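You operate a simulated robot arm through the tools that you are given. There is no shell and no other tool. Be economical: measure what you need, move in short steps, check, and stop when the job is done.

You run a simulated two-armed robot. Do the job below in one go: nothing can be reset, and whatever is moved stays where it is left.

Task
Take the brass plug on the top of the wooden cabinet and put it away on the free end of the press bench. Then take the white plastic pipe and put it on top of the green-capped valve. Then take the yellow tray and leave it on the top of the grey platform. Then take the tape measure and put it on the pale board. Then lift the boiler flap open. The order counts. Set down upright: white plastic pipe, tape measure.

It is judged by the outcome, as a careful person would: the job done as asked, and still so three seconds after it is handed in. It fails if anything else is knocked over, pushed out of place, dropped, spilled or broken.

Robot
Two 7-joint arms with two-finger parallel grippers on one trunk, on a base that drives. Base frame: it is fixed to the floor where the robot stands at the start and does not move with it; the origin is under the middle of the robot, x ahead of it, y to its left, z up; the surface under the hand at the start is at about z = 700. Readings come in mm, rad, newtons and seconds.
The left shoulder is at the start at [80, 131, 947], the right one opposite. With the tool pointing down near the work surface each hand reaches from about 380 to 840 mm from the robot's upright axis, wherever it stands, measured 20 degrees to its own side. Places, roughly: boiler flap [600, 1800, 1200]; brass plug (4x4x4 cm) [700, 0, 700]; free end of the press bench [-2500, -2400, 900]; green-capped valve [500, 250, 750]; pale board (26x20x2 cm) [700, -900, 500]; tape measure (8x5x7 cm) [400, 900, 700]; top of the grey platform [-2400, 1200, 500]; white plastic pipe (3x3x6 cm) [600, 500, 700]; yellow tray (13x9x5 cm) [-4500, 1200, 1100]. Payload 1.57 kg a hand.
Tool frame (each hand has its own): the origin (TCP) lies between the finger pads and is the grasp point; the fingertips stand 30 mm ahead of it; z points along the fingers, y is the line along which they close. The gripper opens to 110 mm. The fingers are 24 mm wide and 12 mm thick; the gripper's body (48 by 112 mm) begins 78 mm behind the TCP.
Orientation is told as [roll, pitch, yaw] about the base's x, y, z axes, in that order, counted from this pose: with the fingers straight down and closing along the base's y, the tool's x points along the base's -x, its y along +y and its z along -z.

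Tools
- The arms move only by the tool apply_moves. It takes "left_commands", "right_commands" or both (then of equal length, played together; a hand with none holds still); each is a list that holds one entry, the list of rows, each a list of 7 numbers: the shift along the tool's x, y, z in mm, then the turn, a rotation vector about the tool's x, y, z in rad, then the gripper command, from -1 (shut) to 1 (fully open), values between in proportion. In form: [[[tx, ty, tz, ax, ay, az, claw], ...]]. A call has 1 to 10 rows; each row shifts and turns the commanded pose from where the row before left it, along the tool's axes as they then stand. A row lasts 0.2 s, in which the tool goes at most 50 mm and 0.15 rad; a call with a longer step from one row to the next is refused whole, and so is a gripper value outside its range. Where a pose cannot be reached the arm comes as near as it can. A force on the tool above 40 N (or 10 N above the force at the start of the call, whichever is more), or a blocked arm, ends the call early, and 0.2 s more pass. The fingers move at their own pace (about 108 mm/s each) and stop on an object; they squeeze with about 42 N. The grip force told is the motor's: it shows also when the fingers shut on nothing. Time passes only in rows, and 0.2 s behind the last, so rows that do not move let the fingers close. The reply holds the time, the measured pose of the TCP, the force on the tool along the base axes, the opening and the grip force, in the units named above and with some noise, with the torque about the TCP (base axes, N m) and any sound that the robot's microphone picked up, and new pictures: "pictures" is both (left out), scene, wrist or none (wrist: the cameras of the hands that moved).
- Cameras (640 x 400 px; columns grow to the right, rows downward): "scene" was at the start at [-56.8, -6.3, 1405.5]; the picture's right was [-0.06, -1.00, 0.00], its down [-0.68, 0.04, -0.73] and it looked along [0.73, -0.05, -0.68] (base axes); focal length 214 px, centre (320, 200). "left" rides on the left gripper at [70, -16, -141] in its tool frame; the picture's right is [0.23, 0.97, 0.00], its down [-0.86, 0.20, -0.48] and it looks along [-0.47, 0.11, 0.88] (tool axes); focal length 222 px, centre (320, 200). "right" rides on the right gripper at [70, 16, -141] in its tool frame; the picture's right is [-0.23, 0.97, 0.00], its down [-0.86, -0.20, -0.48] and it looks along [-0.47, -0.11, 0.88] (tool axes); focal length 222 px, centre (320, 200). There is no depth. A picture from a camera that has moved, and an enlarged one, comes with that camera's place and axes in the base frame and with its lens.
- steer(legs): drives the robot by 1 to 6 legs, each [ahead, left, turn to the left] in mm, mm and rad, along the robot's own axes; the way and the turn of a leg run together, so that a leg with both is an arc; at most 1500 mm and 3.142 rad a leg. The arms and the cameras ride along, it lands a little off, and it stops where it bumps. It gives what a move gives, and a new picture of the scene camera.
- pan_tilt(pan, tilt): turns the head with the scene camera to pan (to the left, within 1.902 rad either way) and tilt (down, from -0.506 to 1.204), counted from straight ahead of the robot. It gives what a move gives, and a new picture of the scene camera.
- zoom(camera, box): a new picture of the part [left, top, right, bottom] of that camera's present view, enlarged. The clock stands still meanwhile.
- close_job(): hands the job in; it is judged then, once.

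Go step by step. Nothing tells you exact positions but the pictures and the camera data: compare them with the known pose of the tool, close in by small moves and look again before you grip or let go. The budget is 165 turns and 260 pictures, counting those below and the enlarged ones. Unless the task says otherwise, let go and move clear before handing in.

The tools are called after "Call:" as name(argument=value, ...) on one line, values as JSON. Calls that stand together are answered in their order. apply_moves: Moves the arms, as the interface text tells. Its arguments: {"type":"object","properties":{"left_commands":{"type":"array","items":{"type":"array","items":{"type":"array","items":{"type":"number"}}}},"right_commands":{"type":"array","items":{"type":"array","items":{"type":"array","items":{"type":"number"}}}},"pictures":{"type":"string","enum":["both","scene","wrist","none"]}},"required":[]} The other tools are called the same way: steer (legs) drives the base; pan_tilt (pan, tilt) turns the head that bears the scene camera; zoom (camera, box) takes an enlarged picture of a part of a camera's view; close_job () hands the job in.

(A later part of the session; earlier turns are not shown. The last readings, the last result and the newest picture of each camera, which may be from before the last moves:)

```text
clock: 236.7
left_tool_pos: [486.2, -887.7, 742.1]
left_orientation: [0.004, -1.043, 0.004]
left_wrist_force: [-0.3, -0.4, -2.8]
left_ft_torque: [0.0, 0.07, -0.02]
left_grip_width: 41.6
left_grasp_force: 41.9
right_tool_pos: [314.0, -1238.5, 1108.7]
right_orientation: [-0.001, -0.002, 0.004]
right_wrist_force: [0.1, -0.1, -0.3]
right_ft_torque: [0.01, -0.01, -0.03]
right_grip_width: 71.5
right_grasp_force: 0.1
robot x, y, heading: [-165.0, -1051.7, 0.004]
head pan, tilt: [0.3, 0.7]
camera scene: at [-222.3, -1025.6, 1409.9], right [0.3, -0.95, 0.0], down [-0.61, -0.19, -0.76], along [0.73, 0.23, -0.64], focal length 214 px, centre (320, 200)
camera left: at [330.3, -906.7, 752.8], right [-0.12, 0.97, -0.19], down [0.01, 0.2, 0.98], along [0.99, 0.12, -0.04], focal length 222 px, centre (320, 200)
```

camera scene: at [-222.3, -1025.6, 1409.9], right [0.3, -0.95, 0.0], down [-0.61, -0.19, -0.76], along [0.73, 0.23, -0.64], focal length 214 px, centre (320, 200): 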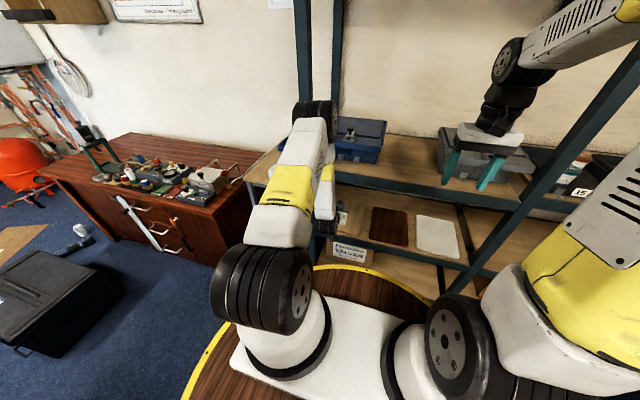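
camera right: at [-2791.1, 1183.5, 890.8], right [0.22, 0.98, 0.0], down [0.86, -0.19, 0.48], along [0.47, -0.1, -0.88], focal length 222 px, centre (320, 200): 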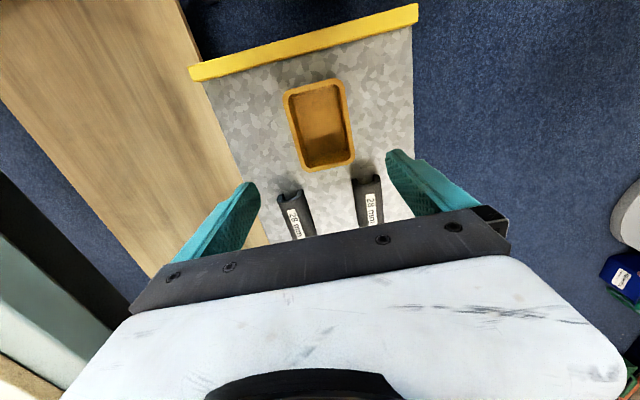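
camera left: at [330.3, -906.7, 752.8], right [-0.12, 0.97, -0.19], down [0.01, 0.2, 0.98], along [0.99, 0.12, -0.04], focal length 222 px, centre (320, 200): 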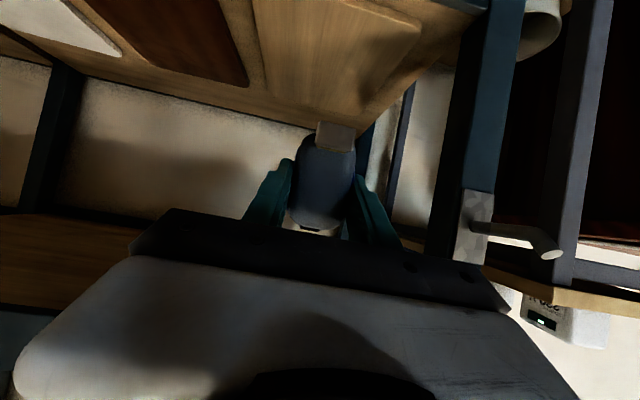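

Board confirmed at x 579–834, y -995..-785. Advancing further in.

Call:
apply_moves(left_commands=[[[2.8, -0.5, 46, 0, 0, 0, -1], [2.8, -0.5, 46, 0, 0, 0, -1], [2.8, -0.5, 46, 0, 0, 0, -1], [2.8, -0.5, 46, 0, 0, 0, -1]]], pictures="both")

```text
clock: 237.7
left_tool_pos: [639.0, -891.3, 639.8]
left_orientation: [0.005, -1.042, 0.003]
left_wrist_force: [-0.2, 0.8, -1.8]
left_ft_torque: [0.01, 0.06, 0.02]
left_grip_width: 41.8
left_grasp_force: 41.9
right_tool_pos: [313.8, -1238.6, 1109.8]
right_orientation: [0.0, -0.003, 0.007]
right_wrist_force: [-0.2, -0.5, 1.2]
right_ft_torque: [0.0, -0.03, -0.01]
right_grip_width: 71.7
right_grasp_force: 0.0
robot x, y, heading: [-166.1, -1048.0, 0.005]
head pan, tilt: [0.3, 0.7]
camera scene: at [-222.2, -1025.6, 1409.9], right [0.3, -0.95, 0.0], down [-0.61, -0.19, -0.76], along [0.73, 0.23, -0.64], focal length 214 px, centre (320, 200)
camera left: at [482.1, -909.3, 651.7], right [-0.12, 0.97, -0.19], down [0.02, 0.2, 0.98], along [0.99, 0.12, -0.04], focal length 222 px, centre (320, 200)
```

scene: 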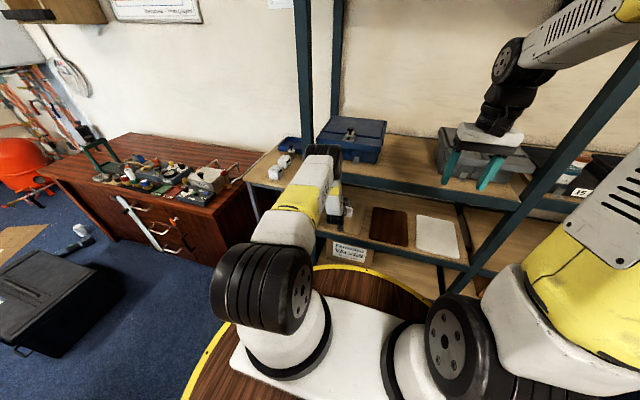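
left: 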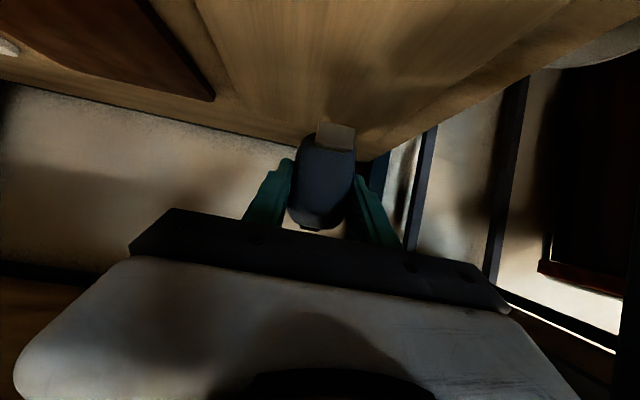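

Nearly there: tape at about 90 mm above the board. Moving down to about 25 mm above.

Call:
apply_moves(left_commands=[[[17, 0, 30.5, 0, 0, 0, -1], [17, 0, 30.5, 0, 0, 0, -1]]], pictures="both")

Call:
zoom(camera="scene", box=[290, 130, 450, 270])

```text
clock: 238.3
left_tool_pos: [676.9, -889.6, 579.8]
left_orientation: [0.005, -1.046, 0.004]
left_wrist_force: [0.5, 0.2, -1.2]
left_ft_torque: [0.01, 0.08, 0.01]
left_grip_width: 41.6
left_grasp_force: 42.5
right_tool_pos: [313.9, -1238.7, 1109.2]
right_orientation: [-0.001, -0.002, 0.006]
right_wrist_force: [0.3, -0.3, 0.7]
right_ft_torque: [-0.02, -0.04, 0.01]
right_grip_width: 71.6
right_grasp_force: 0.2
robot x, y, heading: [-164.3, -1047.0, 0.006]
head pan, tilt: [0.3, 0.7]
camera scene: at [-222.2, -1025.6, 1409.9], right [0.3, -0.95, 0.0], down [-0.61, -0.19, -0.76], along [0.73, 0.23, -0.64], focal length 214 px, centre (320, 200)
camera left: at [519.9, -908.6, 591.5], right [-0.12, 0.97, -0.19], down [0.01, 0.2, 0.98], along [0.99, 0.12, -0.04], focal length 222 px, centre (320, 200)
```

scene: 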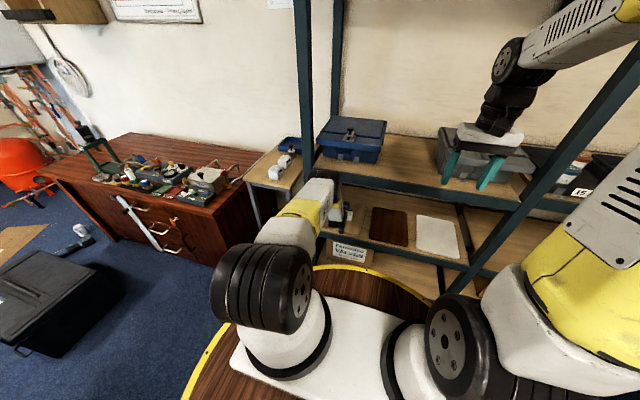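
left: 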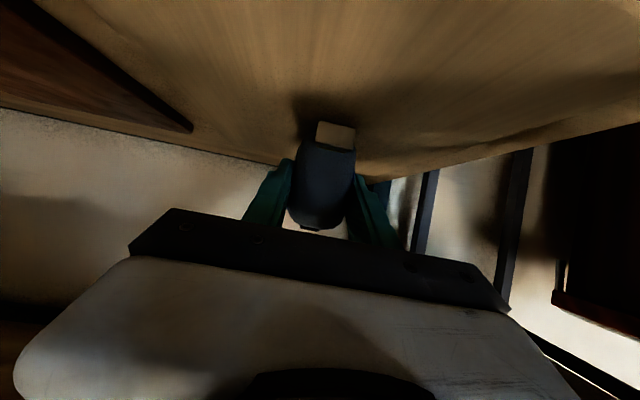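

```text
2.86 times, centred on (370, 200) of scene
camera zoom: at [-222.2, -1025.6, 1409.9], right [0.3, -0.95, 0.0], down [-0.61, -0.19, -0.76], along [0.73, 0.23, -0.64], focal length 613 px, centre (177, 200)
```

zoom: 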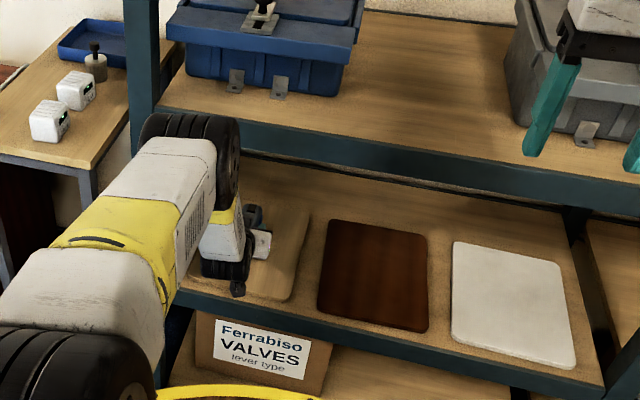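

Close now; lowering in small vertical steps to contact.

Call:
apply_moves(left_commands=[[[6.9, 0, 4, 0, 0, 0, -1], [4.3, 0, 2.5, 0, 0, 0, -1], [2.6, 0, 1.5, 0, 0, 0, -1]]], pictures="none")

Call:
apply_moves(left_commands=[[[1.7, 0, 1, 0, 0, 0, -1], [1.7, 0, 1, 0, 0, 0, -1]]], pictures="none")

Call:
zoom(camera="left", box=[240, 80, 440, 205])

```text
clock: 239.1
left_tool_pos: [680.0, -890.3, 571.1]
left_orientation: [0.005, -1.062, 0.002]
left_wrist_force: [0.9, -3.6, 39.0]
left_ft_torque: [-0.25, -0.18, 0.07]
left_grip_width: 41.6
left_grasp_force: 42.0
right_tool_pos: [313.0, -1239.4, 1109.7]
right_orientation: [-0.001, -0.004, 0.006]
right_wrist_force: [0.1, -0.8, -0.3]
right_ft_torque: [0.01, 0.0, -0.04]
right_grip_width: 71.5
right_grasp_force: 0.0
robot x, y, heading: [-166.1, -1050.2, 0.002]
head pan, tilt: [0.3, 0.7]
```

```text
clock: 239.7
left_tool_pos: [678.9, -890.7, 565.7]
left_orientation: [0.004, -1.056, 0.001]
left_wrist_force: [3.2, -10.1, 37.9]
left_ft_torque: [-0.35, -0.15, 0.02]
left_grip_width: 41.5
left_grasp_force: 42.9
right_tool_pos: [313.2, -1239.2, 1108.8]
right_orientation: [0.001, -0.004, 0.005]
right_wrist_force: [-0.7, 0.0, 0.3]
right_ft_torque: [-0.03, -0.03, -0.03]
right_grip_width: 71.7
right_grasp_force: 0.0
robot x, y, heading: [-164.5, -1049.0, 0.004]
head pan, tilt: [0.3, 0.7]
```

```text
3.20 times, centred on (340, 142) of left
camera zoom: at [521.7, -908.9, 576.3], right [-0.12, 0.97, -0.2], down [0.0, 0.2, 0.98], along [0.99, 0.12, -0.02], focal length 711 px, centre (256, 384)
```

zoom: 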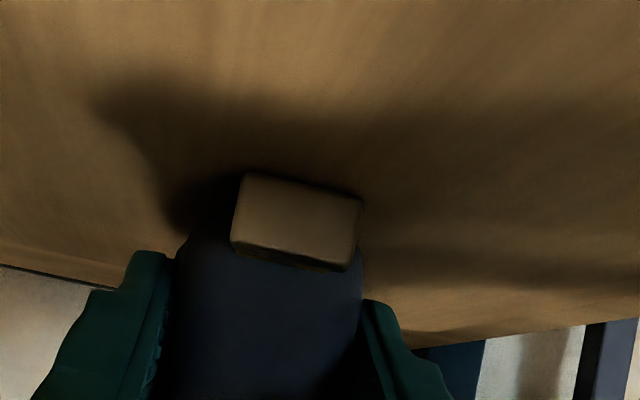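

Firm contact with the board (38 N). Easing 1.5 mm and opening the fingers gradually.

Call:
apply_moves(left_commands=[[[-1.3, 0, -0.75, 0, 0, 0, -1], [-0.9, 0, -0.5, 0, 0, 0, -1]]], pictures="none")

Call:
apply_moves(left_commands=[[[0, 0, 0, 0, 0, 0, -0.1], [0, 0, 0, 0, 0, 0, 0.1], [0, 0, 0, 0, 0, 0, 0.3], [0, 0, 0, 0, 0, 0, 0.3]]], pictures="wrist")

Call:
zoom(camera="scene", box=[320, 180, 400, 250])

```text
clock: 240.3
left_tool_pos: [677.2, -888.4, 566.9]
left_orientation: [0.007, -1.055, 0.003]
left_wrist_force: [8.8, -8.4, 28.1]
left_ft_torque: [-0.4, -0.89, -0.19]
left_grip_width: 41.6
left_grasp_force: 42.1
right_tool_pos: [312.5, -1239.0, 1109.4]
right_orientation: [0.003, -0.001, 0.005]
right_wrist_force: [0.0, 0.7, -0.3]
right_ft_torque: [0.02, 0.04, 0.02]
right_grip_width: 71.2
right_grasp_force: 0.0
robot x, y, heading: [-159.4, -1047.6, 0.005]
head pan, tilt: [0.3, 0.7]
```

```text
clock: 241.3
left_tool_pos: [674.1, -889.8, 560.6]
left_orientation: [0.004, -1.045, 0.003]
left_wrist_force: [-0.3, 0.0, 0.2]
left_ft_torque: [-0.01, 0.02, 0.0]
left_grip_width: 71.6
left_grasp_force: 0.1
right_tool_pos: [313.4, -1237.9, 1109.5]
right_orientation: [-0.001, -0.001, 0.006]
right_wrist_force: [0.4, 0.5, 0.2]
right_ft_torque: [0.0, -0.03, 0.02]
right_grip_width: 71.3
right_grasp_force: 0.1
robot x, y, heading: [-165.1, -1049.0, 0.005]
head pan, tilt: [0.3, 0.7]
camera left: at [517.3, -907.7, 573.5], right [-0.12, 0.97, -0.19], down [0.02, 0.2, 0.98], along [0.99, 0.12, -0.04], focal length 222 px, centre (320, 200)
```

left: 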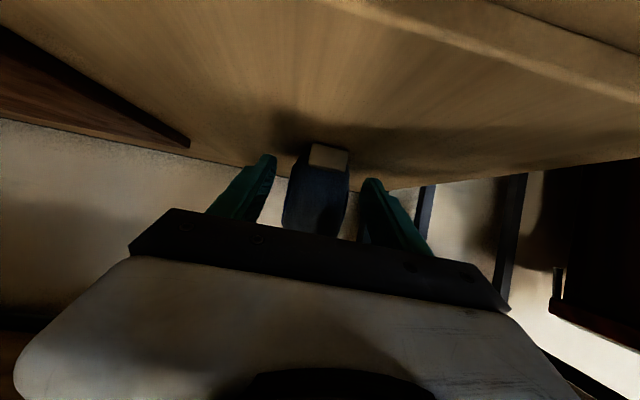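

```text
5.71 times, centred on (360, 215) of scene
camera zoom: at [-222.1, -1025.6, 1409.9], right [0.3, -0.95, 0.0], down [-0.61, -0.19, -0.76], along [0.73, 0.23, -0.64], focal length 1226 px, centre (91, 114)
```

zoom: 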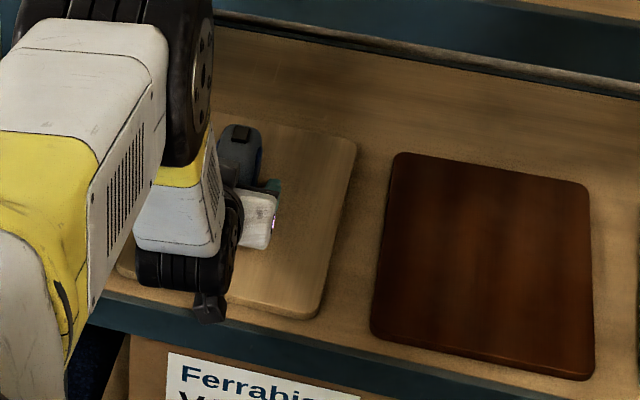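

The tape measure stands on the board. Withdrawing back along the tool axis.

Call:
apply_moves(left_commands=[[[0, 0, -15, 0, 0, 0, 0.3], [0, 0, -35, 0, 0, 0, 0.3], [0, 0, -45, 0, 0, 0, 0.3], [0, 0, -45, 0, 0, 0, 0.3], [0, 0, -45, 0, 0, 0, 0.3]]], pictures="both")

Call:
zoom(camera="left", box=[220, 40, 420, 165])

```text
clock: 242.5
left_tool_pos: [514.1, -892.4, 656.3]
left_orientation: [0.006, -1.045, 0.003]
left_wrist_force: [-0.3, -0.7, 0.8]
left_ft_torque: [0.01, 0.0, 0.0]
left_grip_width: 71.4
left_grasp_force: 0.1
right_tool_pos: [313.6, -1238.2, 1108.8]
right_orientation: [-0.001, 0.0, 0.005]
right_wrist_force: [-0.3, -1.0, 0.1]
right_ft_torque: [0.04, 0.03, 0.01]
right_grip_width: 71.5
right_grasp_force: 0.1
robot x, y, heading: [-166.0, -1052.1, -0.0]
head pan, tilt: [0.3, 0.7]
camera scene: at [-221.8, -1025.6, 1409.9], right [0.3, -0.95, 0.0], down [-0.61, -0.19, -0.76], along [0.73, 0.23, -0.64], focal length 214 px, centre (320, 200)
camera left: at [358.0, -910.1, 667.7], right [-0.12, 0.97, -0.19], down [0.01, 0.2, 0.98], along [0.99, 0.12, -0.04], focal length 222 px, centre (320, 200)
```

scene: 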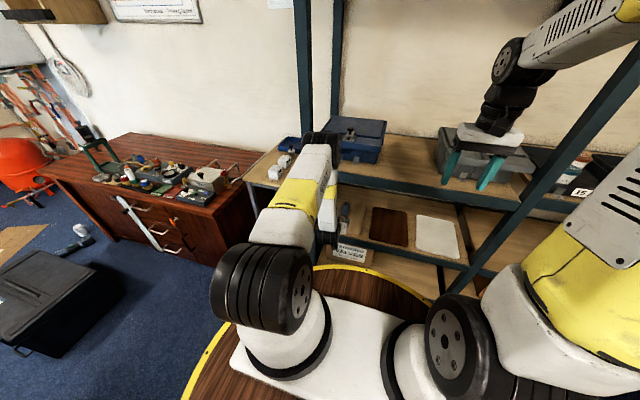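
left: 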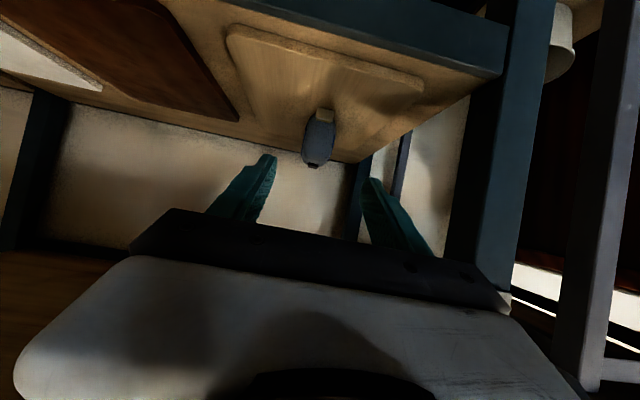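

```text
3.20 times, centred on (320, 102) of left
camera zoom: at [358.0, -910.1, 667.7], right [-0.12, 0.97, -0.19], down [0.01, 0.2, 0.98], along [0.99, 0.12, -0.04], focal length 711 px, centre (320, 512)
```

zoom: 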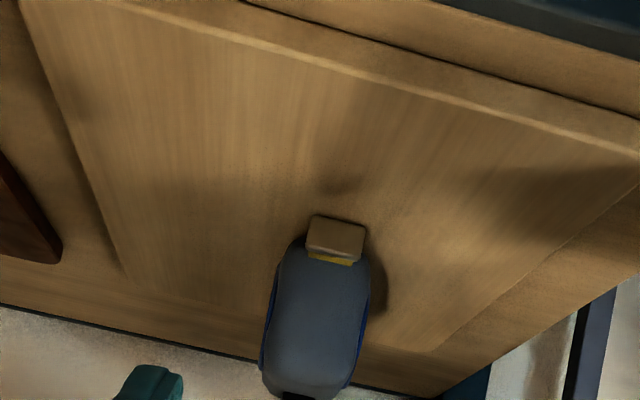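

The tape measure is standing on the pale board. Withdrawing the hand, untilting it, and then heading back.

Call:
apply_moves(left_commands=[[[-27.4, 0, -33.9, 0, 0, 0, 0.3], [-27.4, 0, -33.9, 0, 0, 0, 0.3], [-27.4, 0, -33.9, 0, 0, 0, 0.3], [-27.4, 0, -33.9, 0, 0, 0, 0.3], [-27.4, 0, -33.9, 0, 0, 0, 0.3], [-27.4, 0, -33.9, 0, 0, 0, 0.3], [-30, 30, -17, 0, 0, 0, 0.3], [-30, 30, -17, 0, 0, 0, 0.3], [-30, 30, -17, 0, 0, 0, 0.3]]], pictures="none")

Call:
apply_moves(left_commands=[[[0, 20, 0, 0, 0.15, 0, 0.3], [0, 20, 0, 0, 0.15, 0, 0.3], [0, 20, 0, 0, 0.15, 0, 0.3], [0, 20, 0, 0, 0.15, 0, 0.3], [0, 20, 0, 0, 0.15, 0, 0.3], [0, 0, 0, 0, 0.15, 0, 0.3], [0, 0, 0, 0, 0.147, 0, 0.3]]], pictures="none")

Call:
pan_tilt(pan=0.3, tilt=0.75)

Call:
zoom(camera="scene", box=[290, 180, 450, 280])

```text
clock: 244.5
left_tool_pos: [422.6, -805.8, 1004.1]
left_orientation: [0.004, -1.043, 0.002]
left_wrist_force: [-0.5, 0.1, -0.2]
left_ft_torque: [0.0, -0.01, 0.01]
left_grip_width: 71.4
left_grasp_force: 0.1
right_tool_pos: [313.3, -1239.7, 1109.2]
right_orientation: [0.0, 0.0, 0.004]
right_wrist_force: [-0.3, -0.3, -2.0]
right_ft_torque: [0.02, 0.08, -0.03]
right_grip_width: 71.4
right_grasp_force: 0.1
robot x, y, heading: [-160.9, -1046.7, 0.005]
head pan, tilt: [0.3, 0.7]
```

```text
clock: 246.1
left_tool_pos: [420.1, -701.9, 1003.0]
left_orientation: [0.001, 0.006, 0.008]
left_wrist_force: [-0.8, 0.4, 0.2]
left_ft_torque: [-0.01, -0.04, 0.03]
left_grip_width: 71.6
left_grasp_force: 0.1
right_tool_pos: [314.0, -1238.2, 1109.1]
right_orientation: [-0.001, -0.003, 0.004]
right_wrist_force: [0.0, 0.6, 0.5]
right_ft_torque: [0.0, -0.03, 0.04]
right_grip_width: 71.4
right_grasp_force: 0.0
robot x, y, heading: [-161.2, -1050.4, 0.006]
head pan, tilt: [0.3, 0.7]
```

```text
clock: 246.7
left_tool_pos: [421.1, -702.3, 1003.1]
left_orientation: [0.003, 0.002, 0.007]
left_wrist_force: [0.1, 0.6, 0.0]
left_ft_torque: [0.0, 0.0, -0.01]
left_grip_width: 71.4
left_grasp_force: 0.1
right_tool_pos: [313.3, -1238.8, 1109.4]
right_orientation: [-0.001, -0.003, 0.006]
right_wrist_force: [-0.4, -0.5, 0.3]
right_ft_torque: [0.02, -0.01, -0.01]
right_grip_width: 71.7
right_grasp_force: 0.0
robot x, y, heading: [-167.8, -1050.0, 0.004]
head pan, tilt: [0.3, 0.75]
camera scene: at [-224.1, -1026.2, 1405.7], right [0.3, -0.95, 0.0], down [-0.65, -0.2, -0.73], along [0.7, 0.22, -0.68], focal length 214 px, centre (320, 200)
```

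scene: 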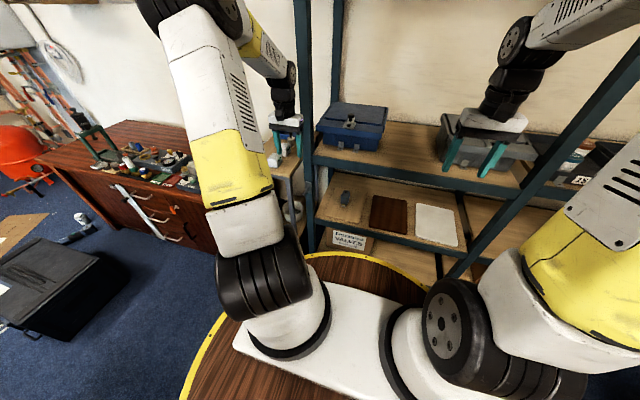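

```text
4.00 times, centred on (370, 230) of scene
camera zoom: at [-224.1, -1026.2, 1405.7], right [0.3, -0.95, 0.0], down [-0.65, -0.2, -0.73], along [0.7, 0.22, -0.68], focal length 858 px, centre (120, 80)
```

zoom: 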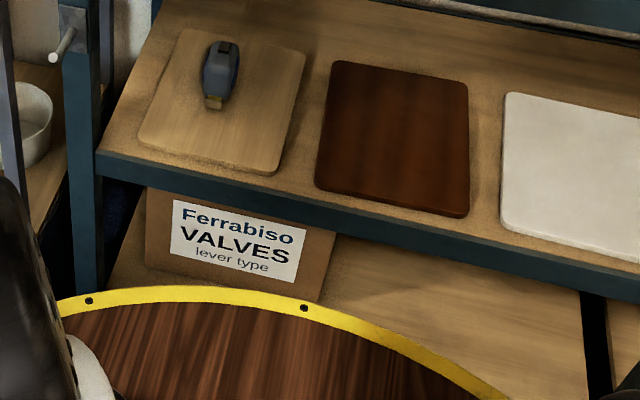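

Tape measure is upright on the board. Pulling the left hand in and driving back to the corridor.

Call:
apply_moves(left_commands=[[[45, 0, -10, 0, 0, 0, 0.3], [45, 0, -10, 0, 0, 0, 0.3], [20, 0, -20, 0, 0, 0, 0.3]]], pictures="none")

Call:
steer(legs=[[70, 0, 0], [0, 1090, 0], [-600, 0, 0]])

Call:
pan_tilt(pan=1.0, tilt=0.45)

Call:
pan_tilt(pan=1.6, tilt=0.5)

```text
clock: 247.5
left_tool_pos: [312.2, -702.7, 1042.9]
left_orientation: [0.002, 0.002, 0.008]
left_wrist_force: [0.1, 0.1, -0.1]
left_ft_torque: [0.02, 0.05, 0.04]
left_grip_width: 71.5
left_grasp_force: 0.1
right_tool_pos: [314.9, -1238.1, 1109.1]
right_orientation: [-0.002, -0.003, 0.004]
right_wrist_force: [0.6, -1.2, -0.5]
right_ft_torque: [-0.03, 0.04, -0.01]
right_grip_width: 71.3
right_grasp_force: 0.1
robot x, y, heading: [-161.0, -1051.9, 0.006]
head pan, tilt: [0.3, 0.75]
```

```text
clock: 256.7
left_tool_pos: [-231.6, 379.0, 1042.8]
left_orientation: [0.002, 0.002, 0.022]
left_wrist_force: [-0.4, -0.3, 0.6]
left_ft_torque: [0.06, 0.01, 0.0]
left_grip_width: 71.8
left_grasp_force: 0.1
right_tool_pos: [-220.7, -156.2, 1109.5]
right_orientation: [-0.001, -0.002, 0.021]
right_wrist_force: [0.5, -0.6, -0.3]
right_ft_torque: [0.0, -0.05, -0.01]
right_grip_width: 71.3
right_grasp_force: 0.0
robot x, y, heading: [-699.7, 22.5, 0.021]
head pan, tilt: [0.3, 0.75]
camera scene: at [-762.2, 48.1, 1405.7], right [0.31, -0.95, 0.0], down [-0.65, -0.21, -0.73], along [0.69, 0.23, -0.68], focal length 214 px, centre (320, 200)
```

scene: 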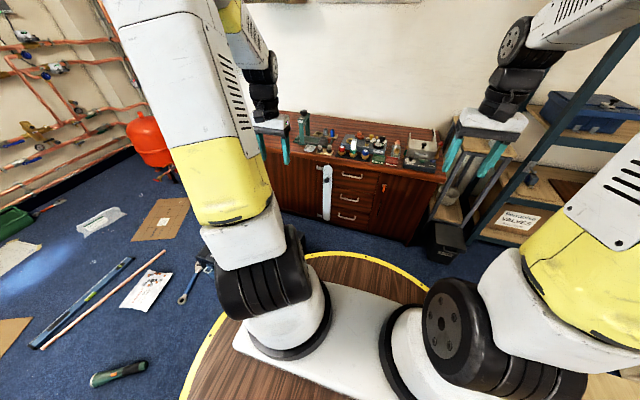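

```text
clock: 257.8
left_tool_pos: [-231.5, 380.2, 1041.8]
left_orientation: [0.002, 0.001, 0.021]
left_wrist_force: [0.3, -0.7, 0.4]
left_ft_torque: [0.01, 0.02, 0.01]
left_grip_width: 71.5
left_grasp_force: 0.0
right_tool_pos: [-220.3, -155.5, 1108.7]
right_orientation: [0.0, -0.002, 0.021]
right_wrist_force: [0.0, -0.1, 0.2]
right_ft_torque: [-0.01, 0.0, 0.0]
right_grip_width: 71.4
right_grasp_force: 0.2
robot x, y, heading: [-704.0, 28.4, 0.02]
head pan, tilt: [1.0, 0.45]
camera scene: at [-792.7, 100.3, 1432.1], right [0.85, -0.52, 0.0], down [-0.23, -0.37, -0.9], along [0.47, 0.77, -0.44], focal length 214 px, centre (320, 200)
```

scene: 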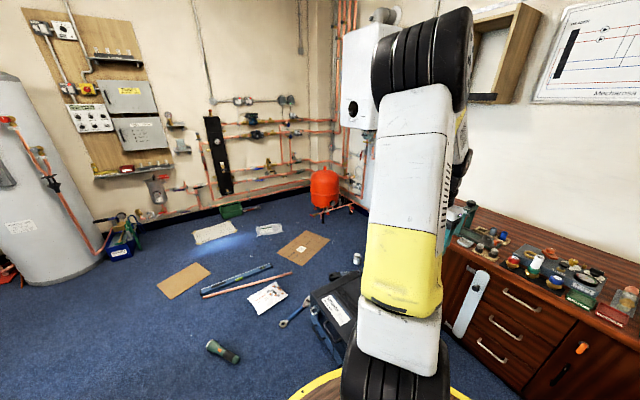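

```text
clock: 258.8
left_tool_pos: [-230.3, 381.0, 1042.6]
left_orientation: [0.002, 0.002, 0.023]
left_wrist_force: [-0.1, 0.4, 0.2]
left_ft_torque: [0.01, 0.01, 0.01]
left_grip_width: 71.3
left_grasp_force: 0.1
right_tool_pos: [-220.0, -155.1, 1109.6]
right_orientation: [0.001, -0.001, 0.021]
right_wrist_force: [-0.1, 0.4, 0.5]
right_ft_torque: [0.02, -0.01, -0.05]
right_grip_width: 71.4
right_grasp_force: 0.1
robot x, y, heading: [-701.5, 28.4, 0.017]
head pan, tilt: [1.6, 0.499]
camera scene: at [-845.3, 112.9, 1427.6], right [1.0, 0.05, 0.0], down [0.02, -0.48, -0.88], along [-0.04, 0.88, -0.48], focal length 214 px, centre (320, 200)
```

scene: 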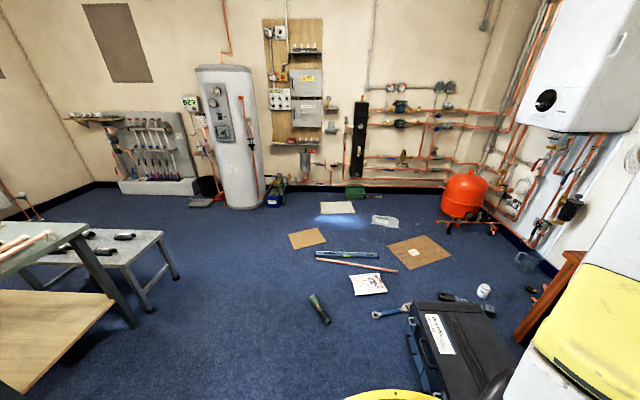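

Zooming on the boiler to see the flap.

Call:
zoom(camera="scene", box=[480, 0, 640, 160])

Call:
zoom(camera="scene", box=[280, 180, 560, 350])

```text
2.50 times, centred on (560, 80) of scene
camera zoom: at [-845.3, 112.9, 1427.6], right [1.0, 0.05, 0.0], down [0.02, -0.48, -0.88], along [-0.04, 0.88, -0.48], focal length 536 px, centre (-280, 500)
```

zoom: 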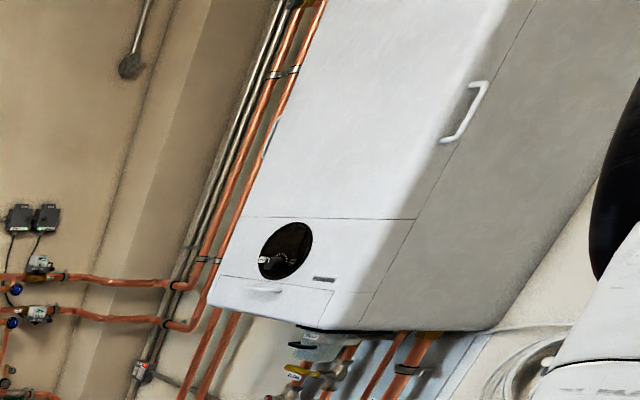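

```text
2.29 times, centred on (420, 265) of scene
camera zoom: at [-845.3, 112.9, 1427.6], right [1.0, 0.05, 0.0], down [0.02, -0.48, -0.88], along [-0.04, 0.88, -0.48], focal length 490 px, centre (91, 51)
```

zoom: 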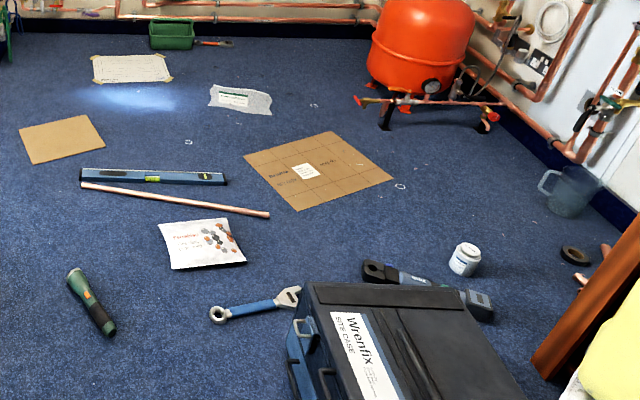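

The flap is the lower-left panel of the boiler front, around [605, 1790, 1160–1248]. I'll go around the west end of the floor tools and approach from the west at y≈2000.

Call:
steer(legs=[[-700, 0, -0.02], [0, 1000, 0], [0, 990, 0]])

Call:
pan_tilt(pan=0.0, tilt=0.55)

```text
clock: 272.2
left_tool_pos: [-947.7, 2376.2, 1043.6]
left_orientation: [0.002, 0.001, 0.014]
left_wrist_force: [0.7, 0.1, 0.1]
left_ft_torque: [-0.01, -0.02, -0.01]
left_grip_width: 71.3
left_grasp_force: 0.0
right_tool_pos: [-941.7, 1840.8, 1109.1]
right_orientation: [0.002, -0.002, 0.011]
right_wrist_force: [0.8, 0.4, -1.0]
right_ft_torque: [0.01, -0.02, 0.01]
right_grip_width: 71.6
right_grasp_force: 0.1
robot x, y, heading: [-1418.6, 2026.2, 0.011]
head pan, tilt: [1.6, 0.499]
camera scene: at [-1563.5, 2115.3, 1427.6], right [1.0, 0.04, 0.0], down [0.02, -0.48, -0.88], along [-0.03, 0.88, -0.48], focal length 214 px, centre (320, 200)
```

scene: 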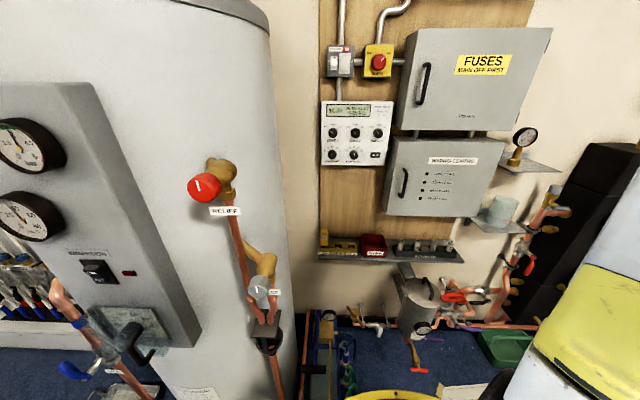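

```text
clock: 273.9
left_tool_pos: [-946.4, 2376.8, 1041.5]
left_orientation: [0.001, 0.002, 0.014]
left_wrist_force: [0.1, 0.2, -0.9]
left_ft_torque: [0.02, 0.0, -0.01]
left_grip_width: 71.5
left_grasp_force: 0.1
right_tool_pos: [-941.0, 1839.8, 1108.8]
right_orientation: [0.001, -0.002, 0.012]
right_wrist_force: [0.2, 0.5, 0.4]
right_ft_torque: [0.01, 0.03, 0.05]
right_grip_width: 71.6
right_grasp_force: 0.1
robot x, y, heading: [-1419.9, 2026.5, 0.008]
head pan, tilt: [0.0, 0.55]
camera scene: at [-1470.2, 2025.3, 1423.0], right [0.01, -1.0, 0.0], down [-0.52, -0.01, -0.85], along [0.85, 0.01, -0.52], focal length 214 px, centre (320, 200)
```

scene: 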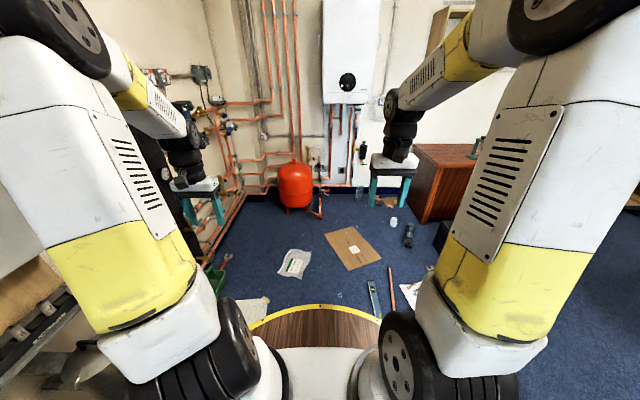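

Clear ahead. Driving east between the level and the far wall.

Call:
steer(legs=[[900, -35, -0.008]])

Call:
pan_tilt(pan=0.0, tilt=0.8)

```text
clock: 278.6
left_tool_pos: [-48.6, 2333.4, 1042.6]
left_orientation: [0.001, 0.001, -0.004]
left_wrist_force: [-0.3, -0.9, 0.4]
left_ft_torque: [0.0, 0.0, 0.02]
left_grip_width: 71.2
left_grasp_force: 0.0
right_tool_pos: [-51.6, 1796.9, 1107.8]
right_orientation: [0.001, -0.001, -0.005]
right_wrist_force: [0.7, 0.3, 0.1]
right_ft_torque: [-0.01, -0.02, 0.02]
right_grip_width: 71.6
right_grasp_force: 0.1
robot x, y, heading: [-527.9, 1990.3, -0.01]
head pan, tilt: [0.0, 0.55]
camera scene: at [-577.3, 1991.4, 1423.0], right [-0.01, -1.0, 0.0], down [-0.52, 0.0, -0.85], along [0.85, -0.01, -0.52], focal length 214 px, centre (320, 200)
```

scene: 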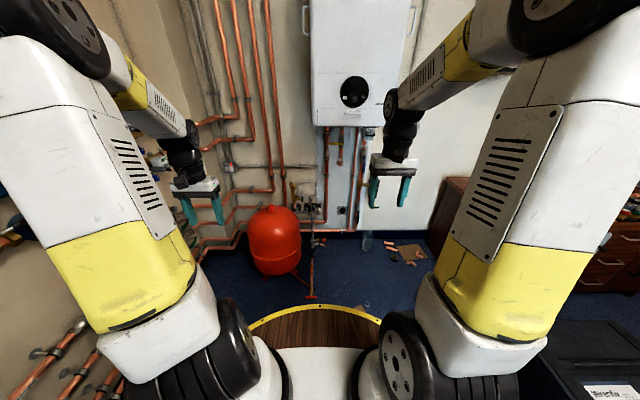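

```text
clock: 279.4
left_tool_pos: [-48.6, 2334.1, 1042.3]
left_orientation: [0.002, 0.002, -0.005]
left_wrist_force: [0.0, 0.3, 0.0]
left_ft_torque: [0.02, 0.0, -0.01]
left_grip_width: 71.4
left_grasp_force: 0.1
right_tool_pos: [-50.3, 1797.7, 1109.0]
right_orientation: [0.0, -0.002, -0.005]
right_wrist_force: [0.5, -0.2, -0.1]
right_ft_torque: [0.0, -0.01, 0.02]
right_grip_width: 71.5
right_grasp_force: 0.0
robot x, y, heading: [-531.1, 1991.3, -0.005]
head pan, tilt: [0.0, 0.799]
camera scene: at [-586.4, 1991.5, 1401.7], right [-0.01, -1.0, 0.0], down [-0.72, 0.01, -0.7], along [0.7, -0.01, -0.72], focal length 214 px, centre (320, 200)
```

scene: 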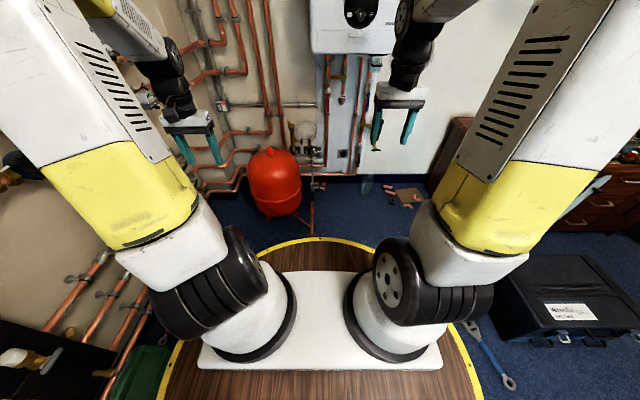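

Good frontal view of the boiler now. Zooming on the flap.

Call:
pan_tilt(pan=0.0, tilt=0.3)

Call:
zoom(camera="scene", box=[290, 90, 430, 210])

```text
clock: 280.3
left_tool_pos: [-48.5, 2333.8, 1042.8]
left_orientation: [0.002, 0.001, -0.003]
left_wrist_force: [0.1, 0.2, -0.8]
left_ft_torque: [-0.01, -0.01, -0.03]
left_grip_width: 71.5
left_grasp_force: 0.2
right_tool_pos: [-51.2, 1798.3, 1108.7]
right_orientation: [0.001, -0.001, -0.005]
right_wrist_force: [0.0, 0.3, -0.4]
right_ft_torque: [0.02, 0.0, 0.03]
right_grip_width: 71.5
right_grasp_force: 0.0
robot x, y, heading: [-528.8, 1993.2, -0.008]
head pan, tilt: [0.0, 0.3]
camera scene: at [-573.7, 1991.4, 1445.9], right [-0.01, -1.0, 0.0], down [-0.3, 0.0, -0.95], along [0.95, -0.01, -0.3], focal length 214 px, centre (320, 200)
```

scene: 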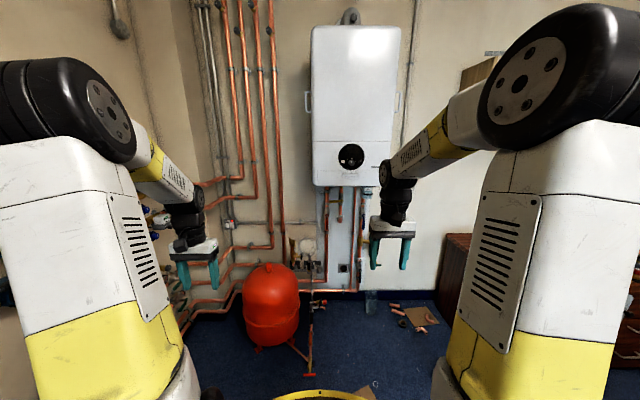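

```text
3.33 times, centred on (360, 150) of scene
camera zoom: at [-573.7, 1991.4, 1445.9], right [-0.01, -1.0, 0.0], down [-0.3, 0.0, -0.95], along [0.95, -0.01, -0.3], focal length 715 px, centre (187, 367)
```

zoom: 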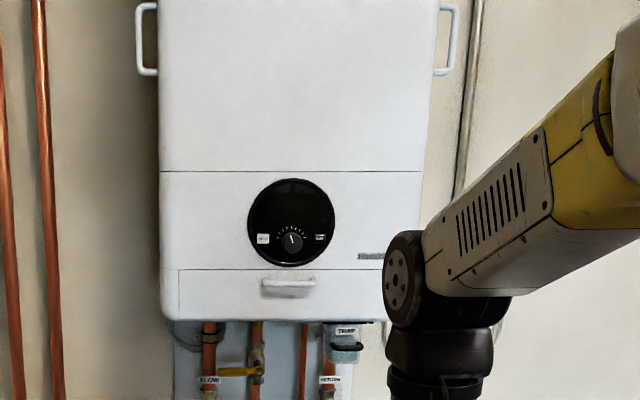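

Flap spans y 1651–1994, z 1157–1244, with a bar handle near [600, 1808, 1219]. Driving straight ahead 320 mm toward it.

Call:
steer(legs=[[320, 0, 0.008]])

Call:
zoom(camera="scene", box=[290, 130, 450, 250])

```text
clock: 282.5
left_tool_pos: [269.6, 2335.2, 1042.1]
left_orientation: [0.002, 0.003, 0.005]
left_wrist_force: [-0.7, 0.1, -0.2]
left_ft_torque: [-0.03, -0.01, -0.03]
left_grip_width: 71.2
left_grasp_force: 0.0
right_tool_pos: [270.3, 1800.9, 1109.2]
right_orientation: [-0.001, -0.002, 0.003]
right_wrist_force: [0.2, -0.5, 0.7]
right_ft_torque: [0.05, 0.02, 0.0]
right_grip_width: 71.5
right_grasp_force: 0.1
robot x, y, heading: [-203.6, 1987.1, -0.003]
head pan, tilt: [0.0, 0.3]
camera scene: at [-253.0, 1989.8, 1446.0], right [0.0, -1.0, 0.0], down [-0.3, 0.0, -0.96], along [0.96, 0.0, -0.3], focal length 214 px, centre (320, 200)
```

scene: 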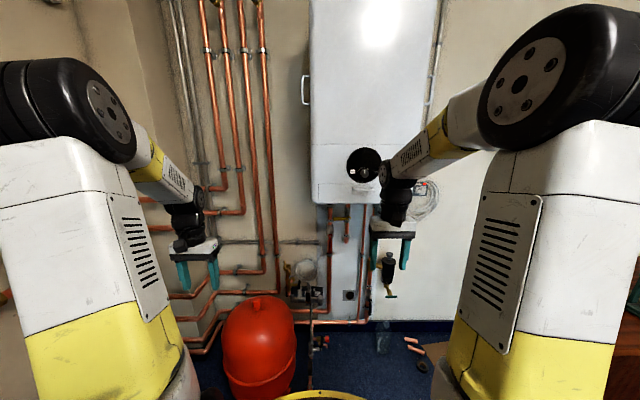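

```text
3.33 times, centred on (370, 190) of scene
camera zoom: at [-253.0, 1989.8, 1446.0], right [0.0, -1.0, 0.0], down [-0.3, 0.0, -0.96], along [0.96, 0.0, -0.3], focal length 715 px, centre (153, 233)
```

zoom: 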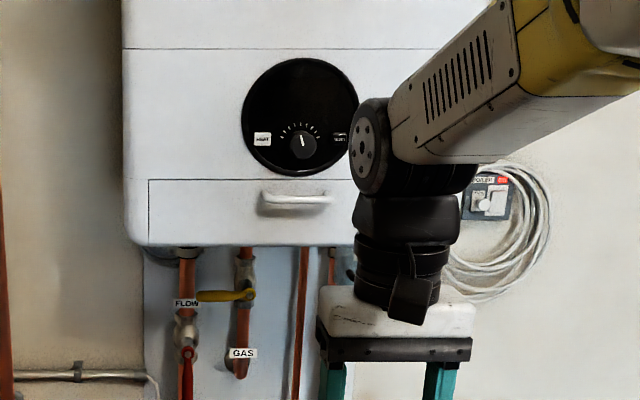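

Handle is near [630, 1808, 1213]. Moving the right hand forward and up, then pitching it horizontal to look at the flap up close.

Call:
apply_moves(right_commands=[[[-37.5, 1.7, -26, 0, 0, 0, 0.1], [-37.5, 1.7, -26, 0, 0, 0, 0.1], [-37.5, 1.7, -26, 0, 0, 0, 0.1], [-37.5, 1.7, -26, 0, 0, 0, 0.1]]], pictures="none")

Call:
apply_moves(right_commands=[[[0, 0, 0, 0, -0.15, 0, 0.1], [0, 0, 0, 0, -0.15, 0, 0.1], [0, 0, 0, 0, -0.15, 0, 0.1], [0, 0, 0, 0, -0.15, 0, 0.1], [0, 0, 0, 0, -0.15, 0, 0.1], [0, 0, 0, 0, -0.15, 0, 0.1], [0, 0, 0, 0, -0.15, 0, 0.1], [0, 0, 0, 0, -0.15, 0, 0.1], [0, 0, 0, 0, -0.15, 0, 0.1], [0, 0, 0, 0, -0.15, 0, 0.1]]], pictures="both")

```text
clock: 283.5
left_tool_pos: [270.0, 2336.8, 1042.1]
left_orientation: [0.001, 0.001, 0.004]
left_wrist_force: [-0.7, 0.3, -0.3]
left_ft_torque: [0.0, 0.0, -0.02]
left_grip_width: 71.3
left_grasp_force: 0.1
right_tool_pos: [418.1, 1808.9, 1215.1]
right_orientation: [0.0, -0.002, 0.0]
right_wrist_force: [-0.5, 0.1, 0.6]
right_ft_torque: [0.0, -0.03, 0.0]
right_grip_width: 60.4
right_grasp_force: 0.0
robot x, y, heading: [-208.1, 1991.9, 0.005]
head pan, tilt: [0.0, 0.3]
```

```text
clock: 285.9
left_tool_pos: [270.3, 2335.3, 1043.3]
left_orientation: [0.005, 0.003, 0.003]
left_wrist_force: [-0.2, -1.5, 0.5]
left_ft_torque: [0.11, 0.01, 0.02]
left_grip_width: 71.6
left_grasp_force: 0.1
right_tool_pos: [412.9, 1744.5, 1218.2]
right_orientation: [-0.104, -1.295, -0.032]
right_wrist_force: [-0.3, -1.0, 0.2]
right_ft_torque: [0.02, -0.01, 0.11]
right_grip_width: 60.4
right_grasp_force: 0.1
right hand out of reach, approached as far as the arm can: row 7, 8, 10
robot x, y, heading: [-206.2, 1991.5, 0.0]
head pan, tilt: [0.0, 0.3]
stopped in row 10 (right hand): the arm was blocked; the commanded pose is now the measured one
camera scene: at [-253.1, 1988.9, 1446.0], right [0.0, -1.0, 0.0], down [-0.3, 0.0, -0.96], along [0.96, 0.0, -0.3], focal length 214 px, centre (320, 200)
camera right: at [261.3, 1781.6, 1190.2], right [0.19, 0.96, 0.19], down [-0.25, -0.14, 0.96], along [0.95, -0.23, 0.21], focal length 222 px, centre (320, 200)
```

scene: 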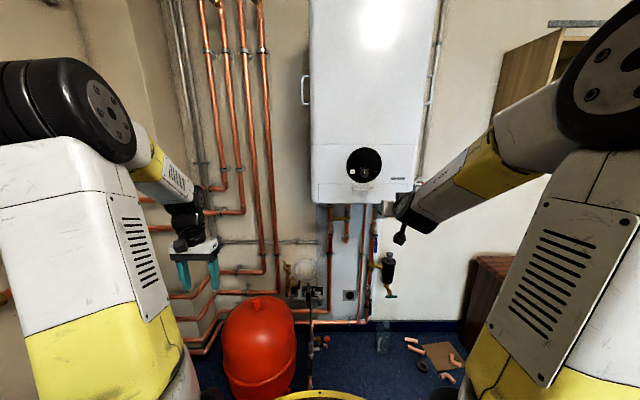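
right: 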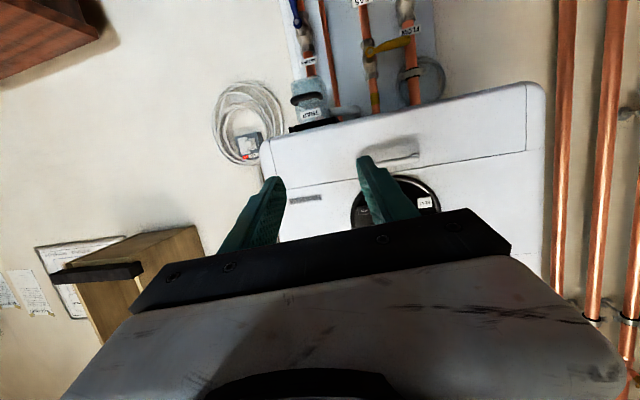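

The arm folded too tightly; it needs more forward room. First a closer look at the flap from the wrist camera.

Call:
zoom(camera="right", box=[240, 70, 560, 270])

```text
2.00 times, centred on (400, 170) of right
camera zoom: at [261.3, 1781.6, 1190.2], right [0.19, 0.96, 0.19], down [-0.25, -0.14, 0.96], along [0.95, -0.23, 0.21], focal length 444 px, centre (160, 260)
```

zoom: 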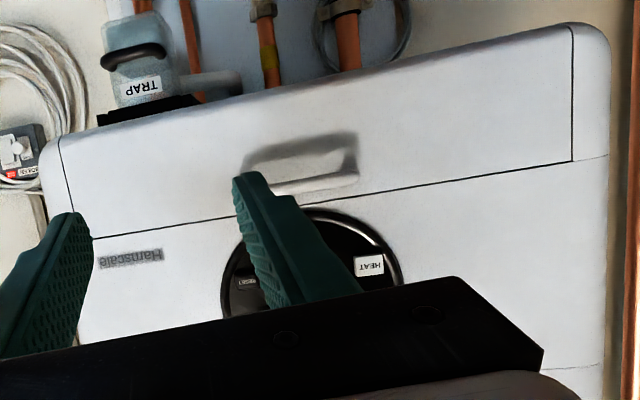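

Moving forward for room, then completing the pitch to horizontal.

Call:
apply_moves(right_commands=[[[-8, 21, 29, 0, 0, 0, 0.1], [-8, 21, 29, 0, 0, 0, 0.1], [-8, 21, 29, 0, 0, 0, 0.1], [0, 0, 0, 0, -0.14, 0, 0.1], [0, 0, 0, 0, -0.135, 0, 0.1]]], pictures="none")

```text
clock: 287.1
left_tool_pos: [269.8, 2334.5, 1042.8]
left_orientation: [0.005, 0.002, 0.004]
left_wrist_force: [-0.2, -1.0, 1.2]
left_ft_torque: [0.14, -0.01, -0.03]
left_grip_width: 71.3
left_grasp_force: 0.0
right_tool_pos: [514.0, 1801.9, 1200.5]
right_orientation: [-0.549, -1.477, 0.432]
right_wrist_force: [-0.5, -0.2, 1.2]
right_ft_torque: [0.01, 0.0, 0.0]
right_grip_width: 60.5
right_grasp_force: 0.2
right hand out of reach, approached as far as the arm can: row 5
robot x, y, heading: [-209.8, 1988.7, 0.005]
head pan, tilt: [0.0, 0.3]
```

Tool now points forward nearly level. Rolling it 90° so the fingers close vertically around the bar handle.

Call:
apply_moves(right_commands=[[[0, 0, 0, 0, 0, 0.15, 0.1], [0, 0, 0, 0, 0, 0.15, 0.1], [0, 0, 0, 0, 0, 0.15, 0.1], [0, 0, 0, 0, 0, 0.15, 0.1], [0, 0, 0, 0, 0, 0.15, 0.1], [0, 0, 0, 0, 0, 0.15, 0.1]]], pictures="both")

```text
clock: 288.5
left_tool_pos: [269.4, 2336.4, 1041.6]
left_orientation: [0.003, 0.002, 0.005]
left_wrist_force: [0.1, -0.6, -0.4]
left_ft_torque: [0.01, -0.03, 0.03]
left_grip_width: 71.5
left_grasp_force: 0.1
right_tool_pos: [510.4, 1797.5, 1216.0]
right_orientation: [1.57, -0.697, -1.701]
right_wrist_force: [0.4, -0.2, -0.1]
right_ft_torque: [0.0, -0.03, 0.0]
right_grip_width: 60.6
right_grasp_force: 0.1
robot x, y, heading: [-206.7, 1989.1, -0.002]
head pan, tilt: [0.0, 0.3]
camera scene: at [-253.1, 1990.0, 1446.0], right [0.0, -1.0, 0.0], down [-0.3, 0.0, -0.96], along [0.96, 0.0, -0.3], focal length 214 px, centre (320, 200)
camera right: at [378.7, 1880.2, 1184.6], right [0.06, 0.45, 0.89], down [-0.58, -0.71, 0.4], along [0.81, -0.54, 0.22], focal length 222 px, centre (320, 200)
```

scene: 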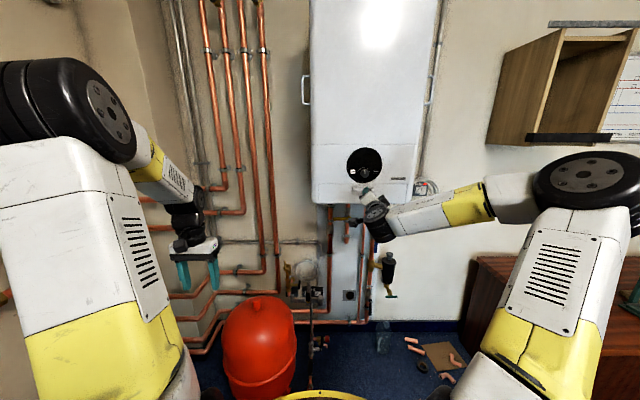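
right: 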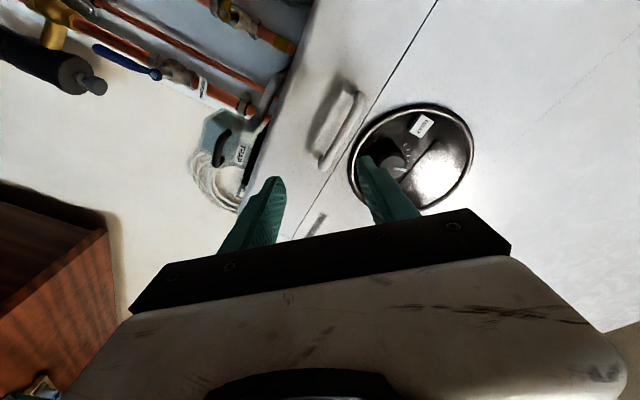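

Handle triangulates to [591, 1821, 1224]. Finishing the roll and squaring the yaw.

Call:
apply_moves(right_commands=[[[0, 0, 0, 0, 0, 0.138, 0.1], [0, 0, 0, 0, 0, 0.138, 0.1], [0, 0, 0, 0, 0, 0.138, 0.1], [0, 0, 0, 0, 0, 0.138, 0.1], [0, 0, 0, 0, 0, 0.138, 0.1], [0, 0, 0, 0, 0.13, 0, 0.1]]], pictures="both")

Call:
zoom(camera="right", box=[200, 60, 440, 210])

```text
clock: 289.9
left_tool_pos: [270.8, 2337.5, 1043.1]
left_orientation: [0.0, 0.002, 0.004]
left_wrist_force: [0.1, -0.3, -0.3]
left_ft_torque: [-0.02, 0.01, -0.01]
left_grip_width: 71.6
left_grasp_force: 0.1
right_tool_pos: [511.3, 1798.0, 1216.0]
right_orientation: [1.57, -0.012, -1.572]
right_wrist_force: [1.3, 0.1, 0.0]
right_ft_torque: [0.02, 0.0, -0.02]
right_grip_width: 60.9
right_grasp_force: 0.2
robot x, y, heading: [-204.1, 1990.8, -0.001]
head pan, tilt: [0.0, 0.3]
camera scene: at [-252.9, 1990.1, 1446.0], right [0.0, -1.0, 0.0], down [-0.3, 0.0, -0.96], along [0.96, 0.0, -0.3], focal length 214 px, centre (320, 200)
camera right: at [369.6, 1868.5, 1233.0], right [0.0, -0.22, 0.98], down [-0.48, -0.86, -0.19], along [0.88, -0.47, -0.11], focal length 222 px, centre (320, 200)
```

scene: 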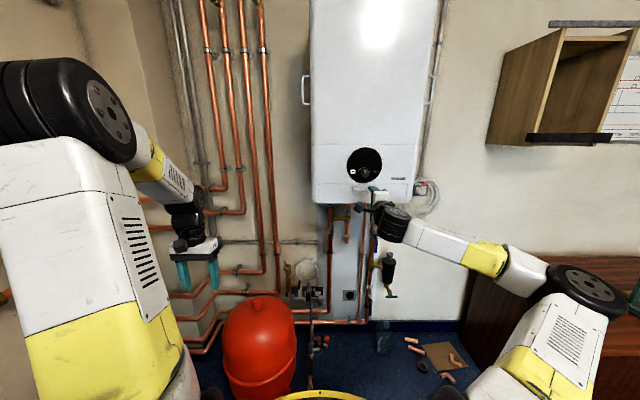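
right: 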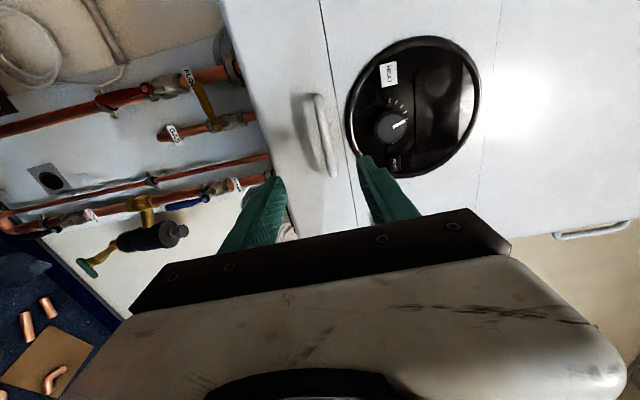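

```text
2.67 times, centred on (320, 135) of right
camera zoom: at [369.6, 1868.5, 1233.0], right [0.0, -0.22, 0.98], down [-0.48, -0.86, -0.19], along [0.88, -0.47, -0.11], focal length 592 px, centre (320, 373)
```

zoom: 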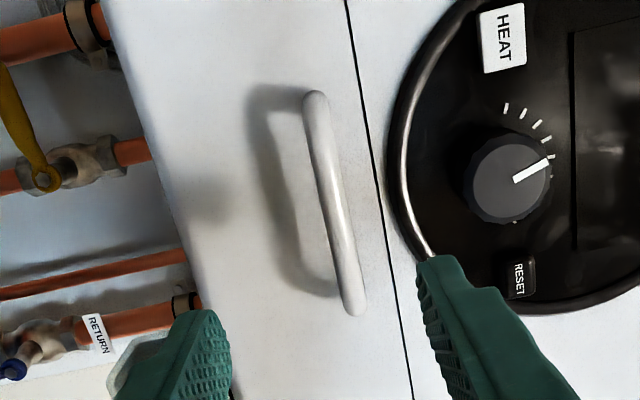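

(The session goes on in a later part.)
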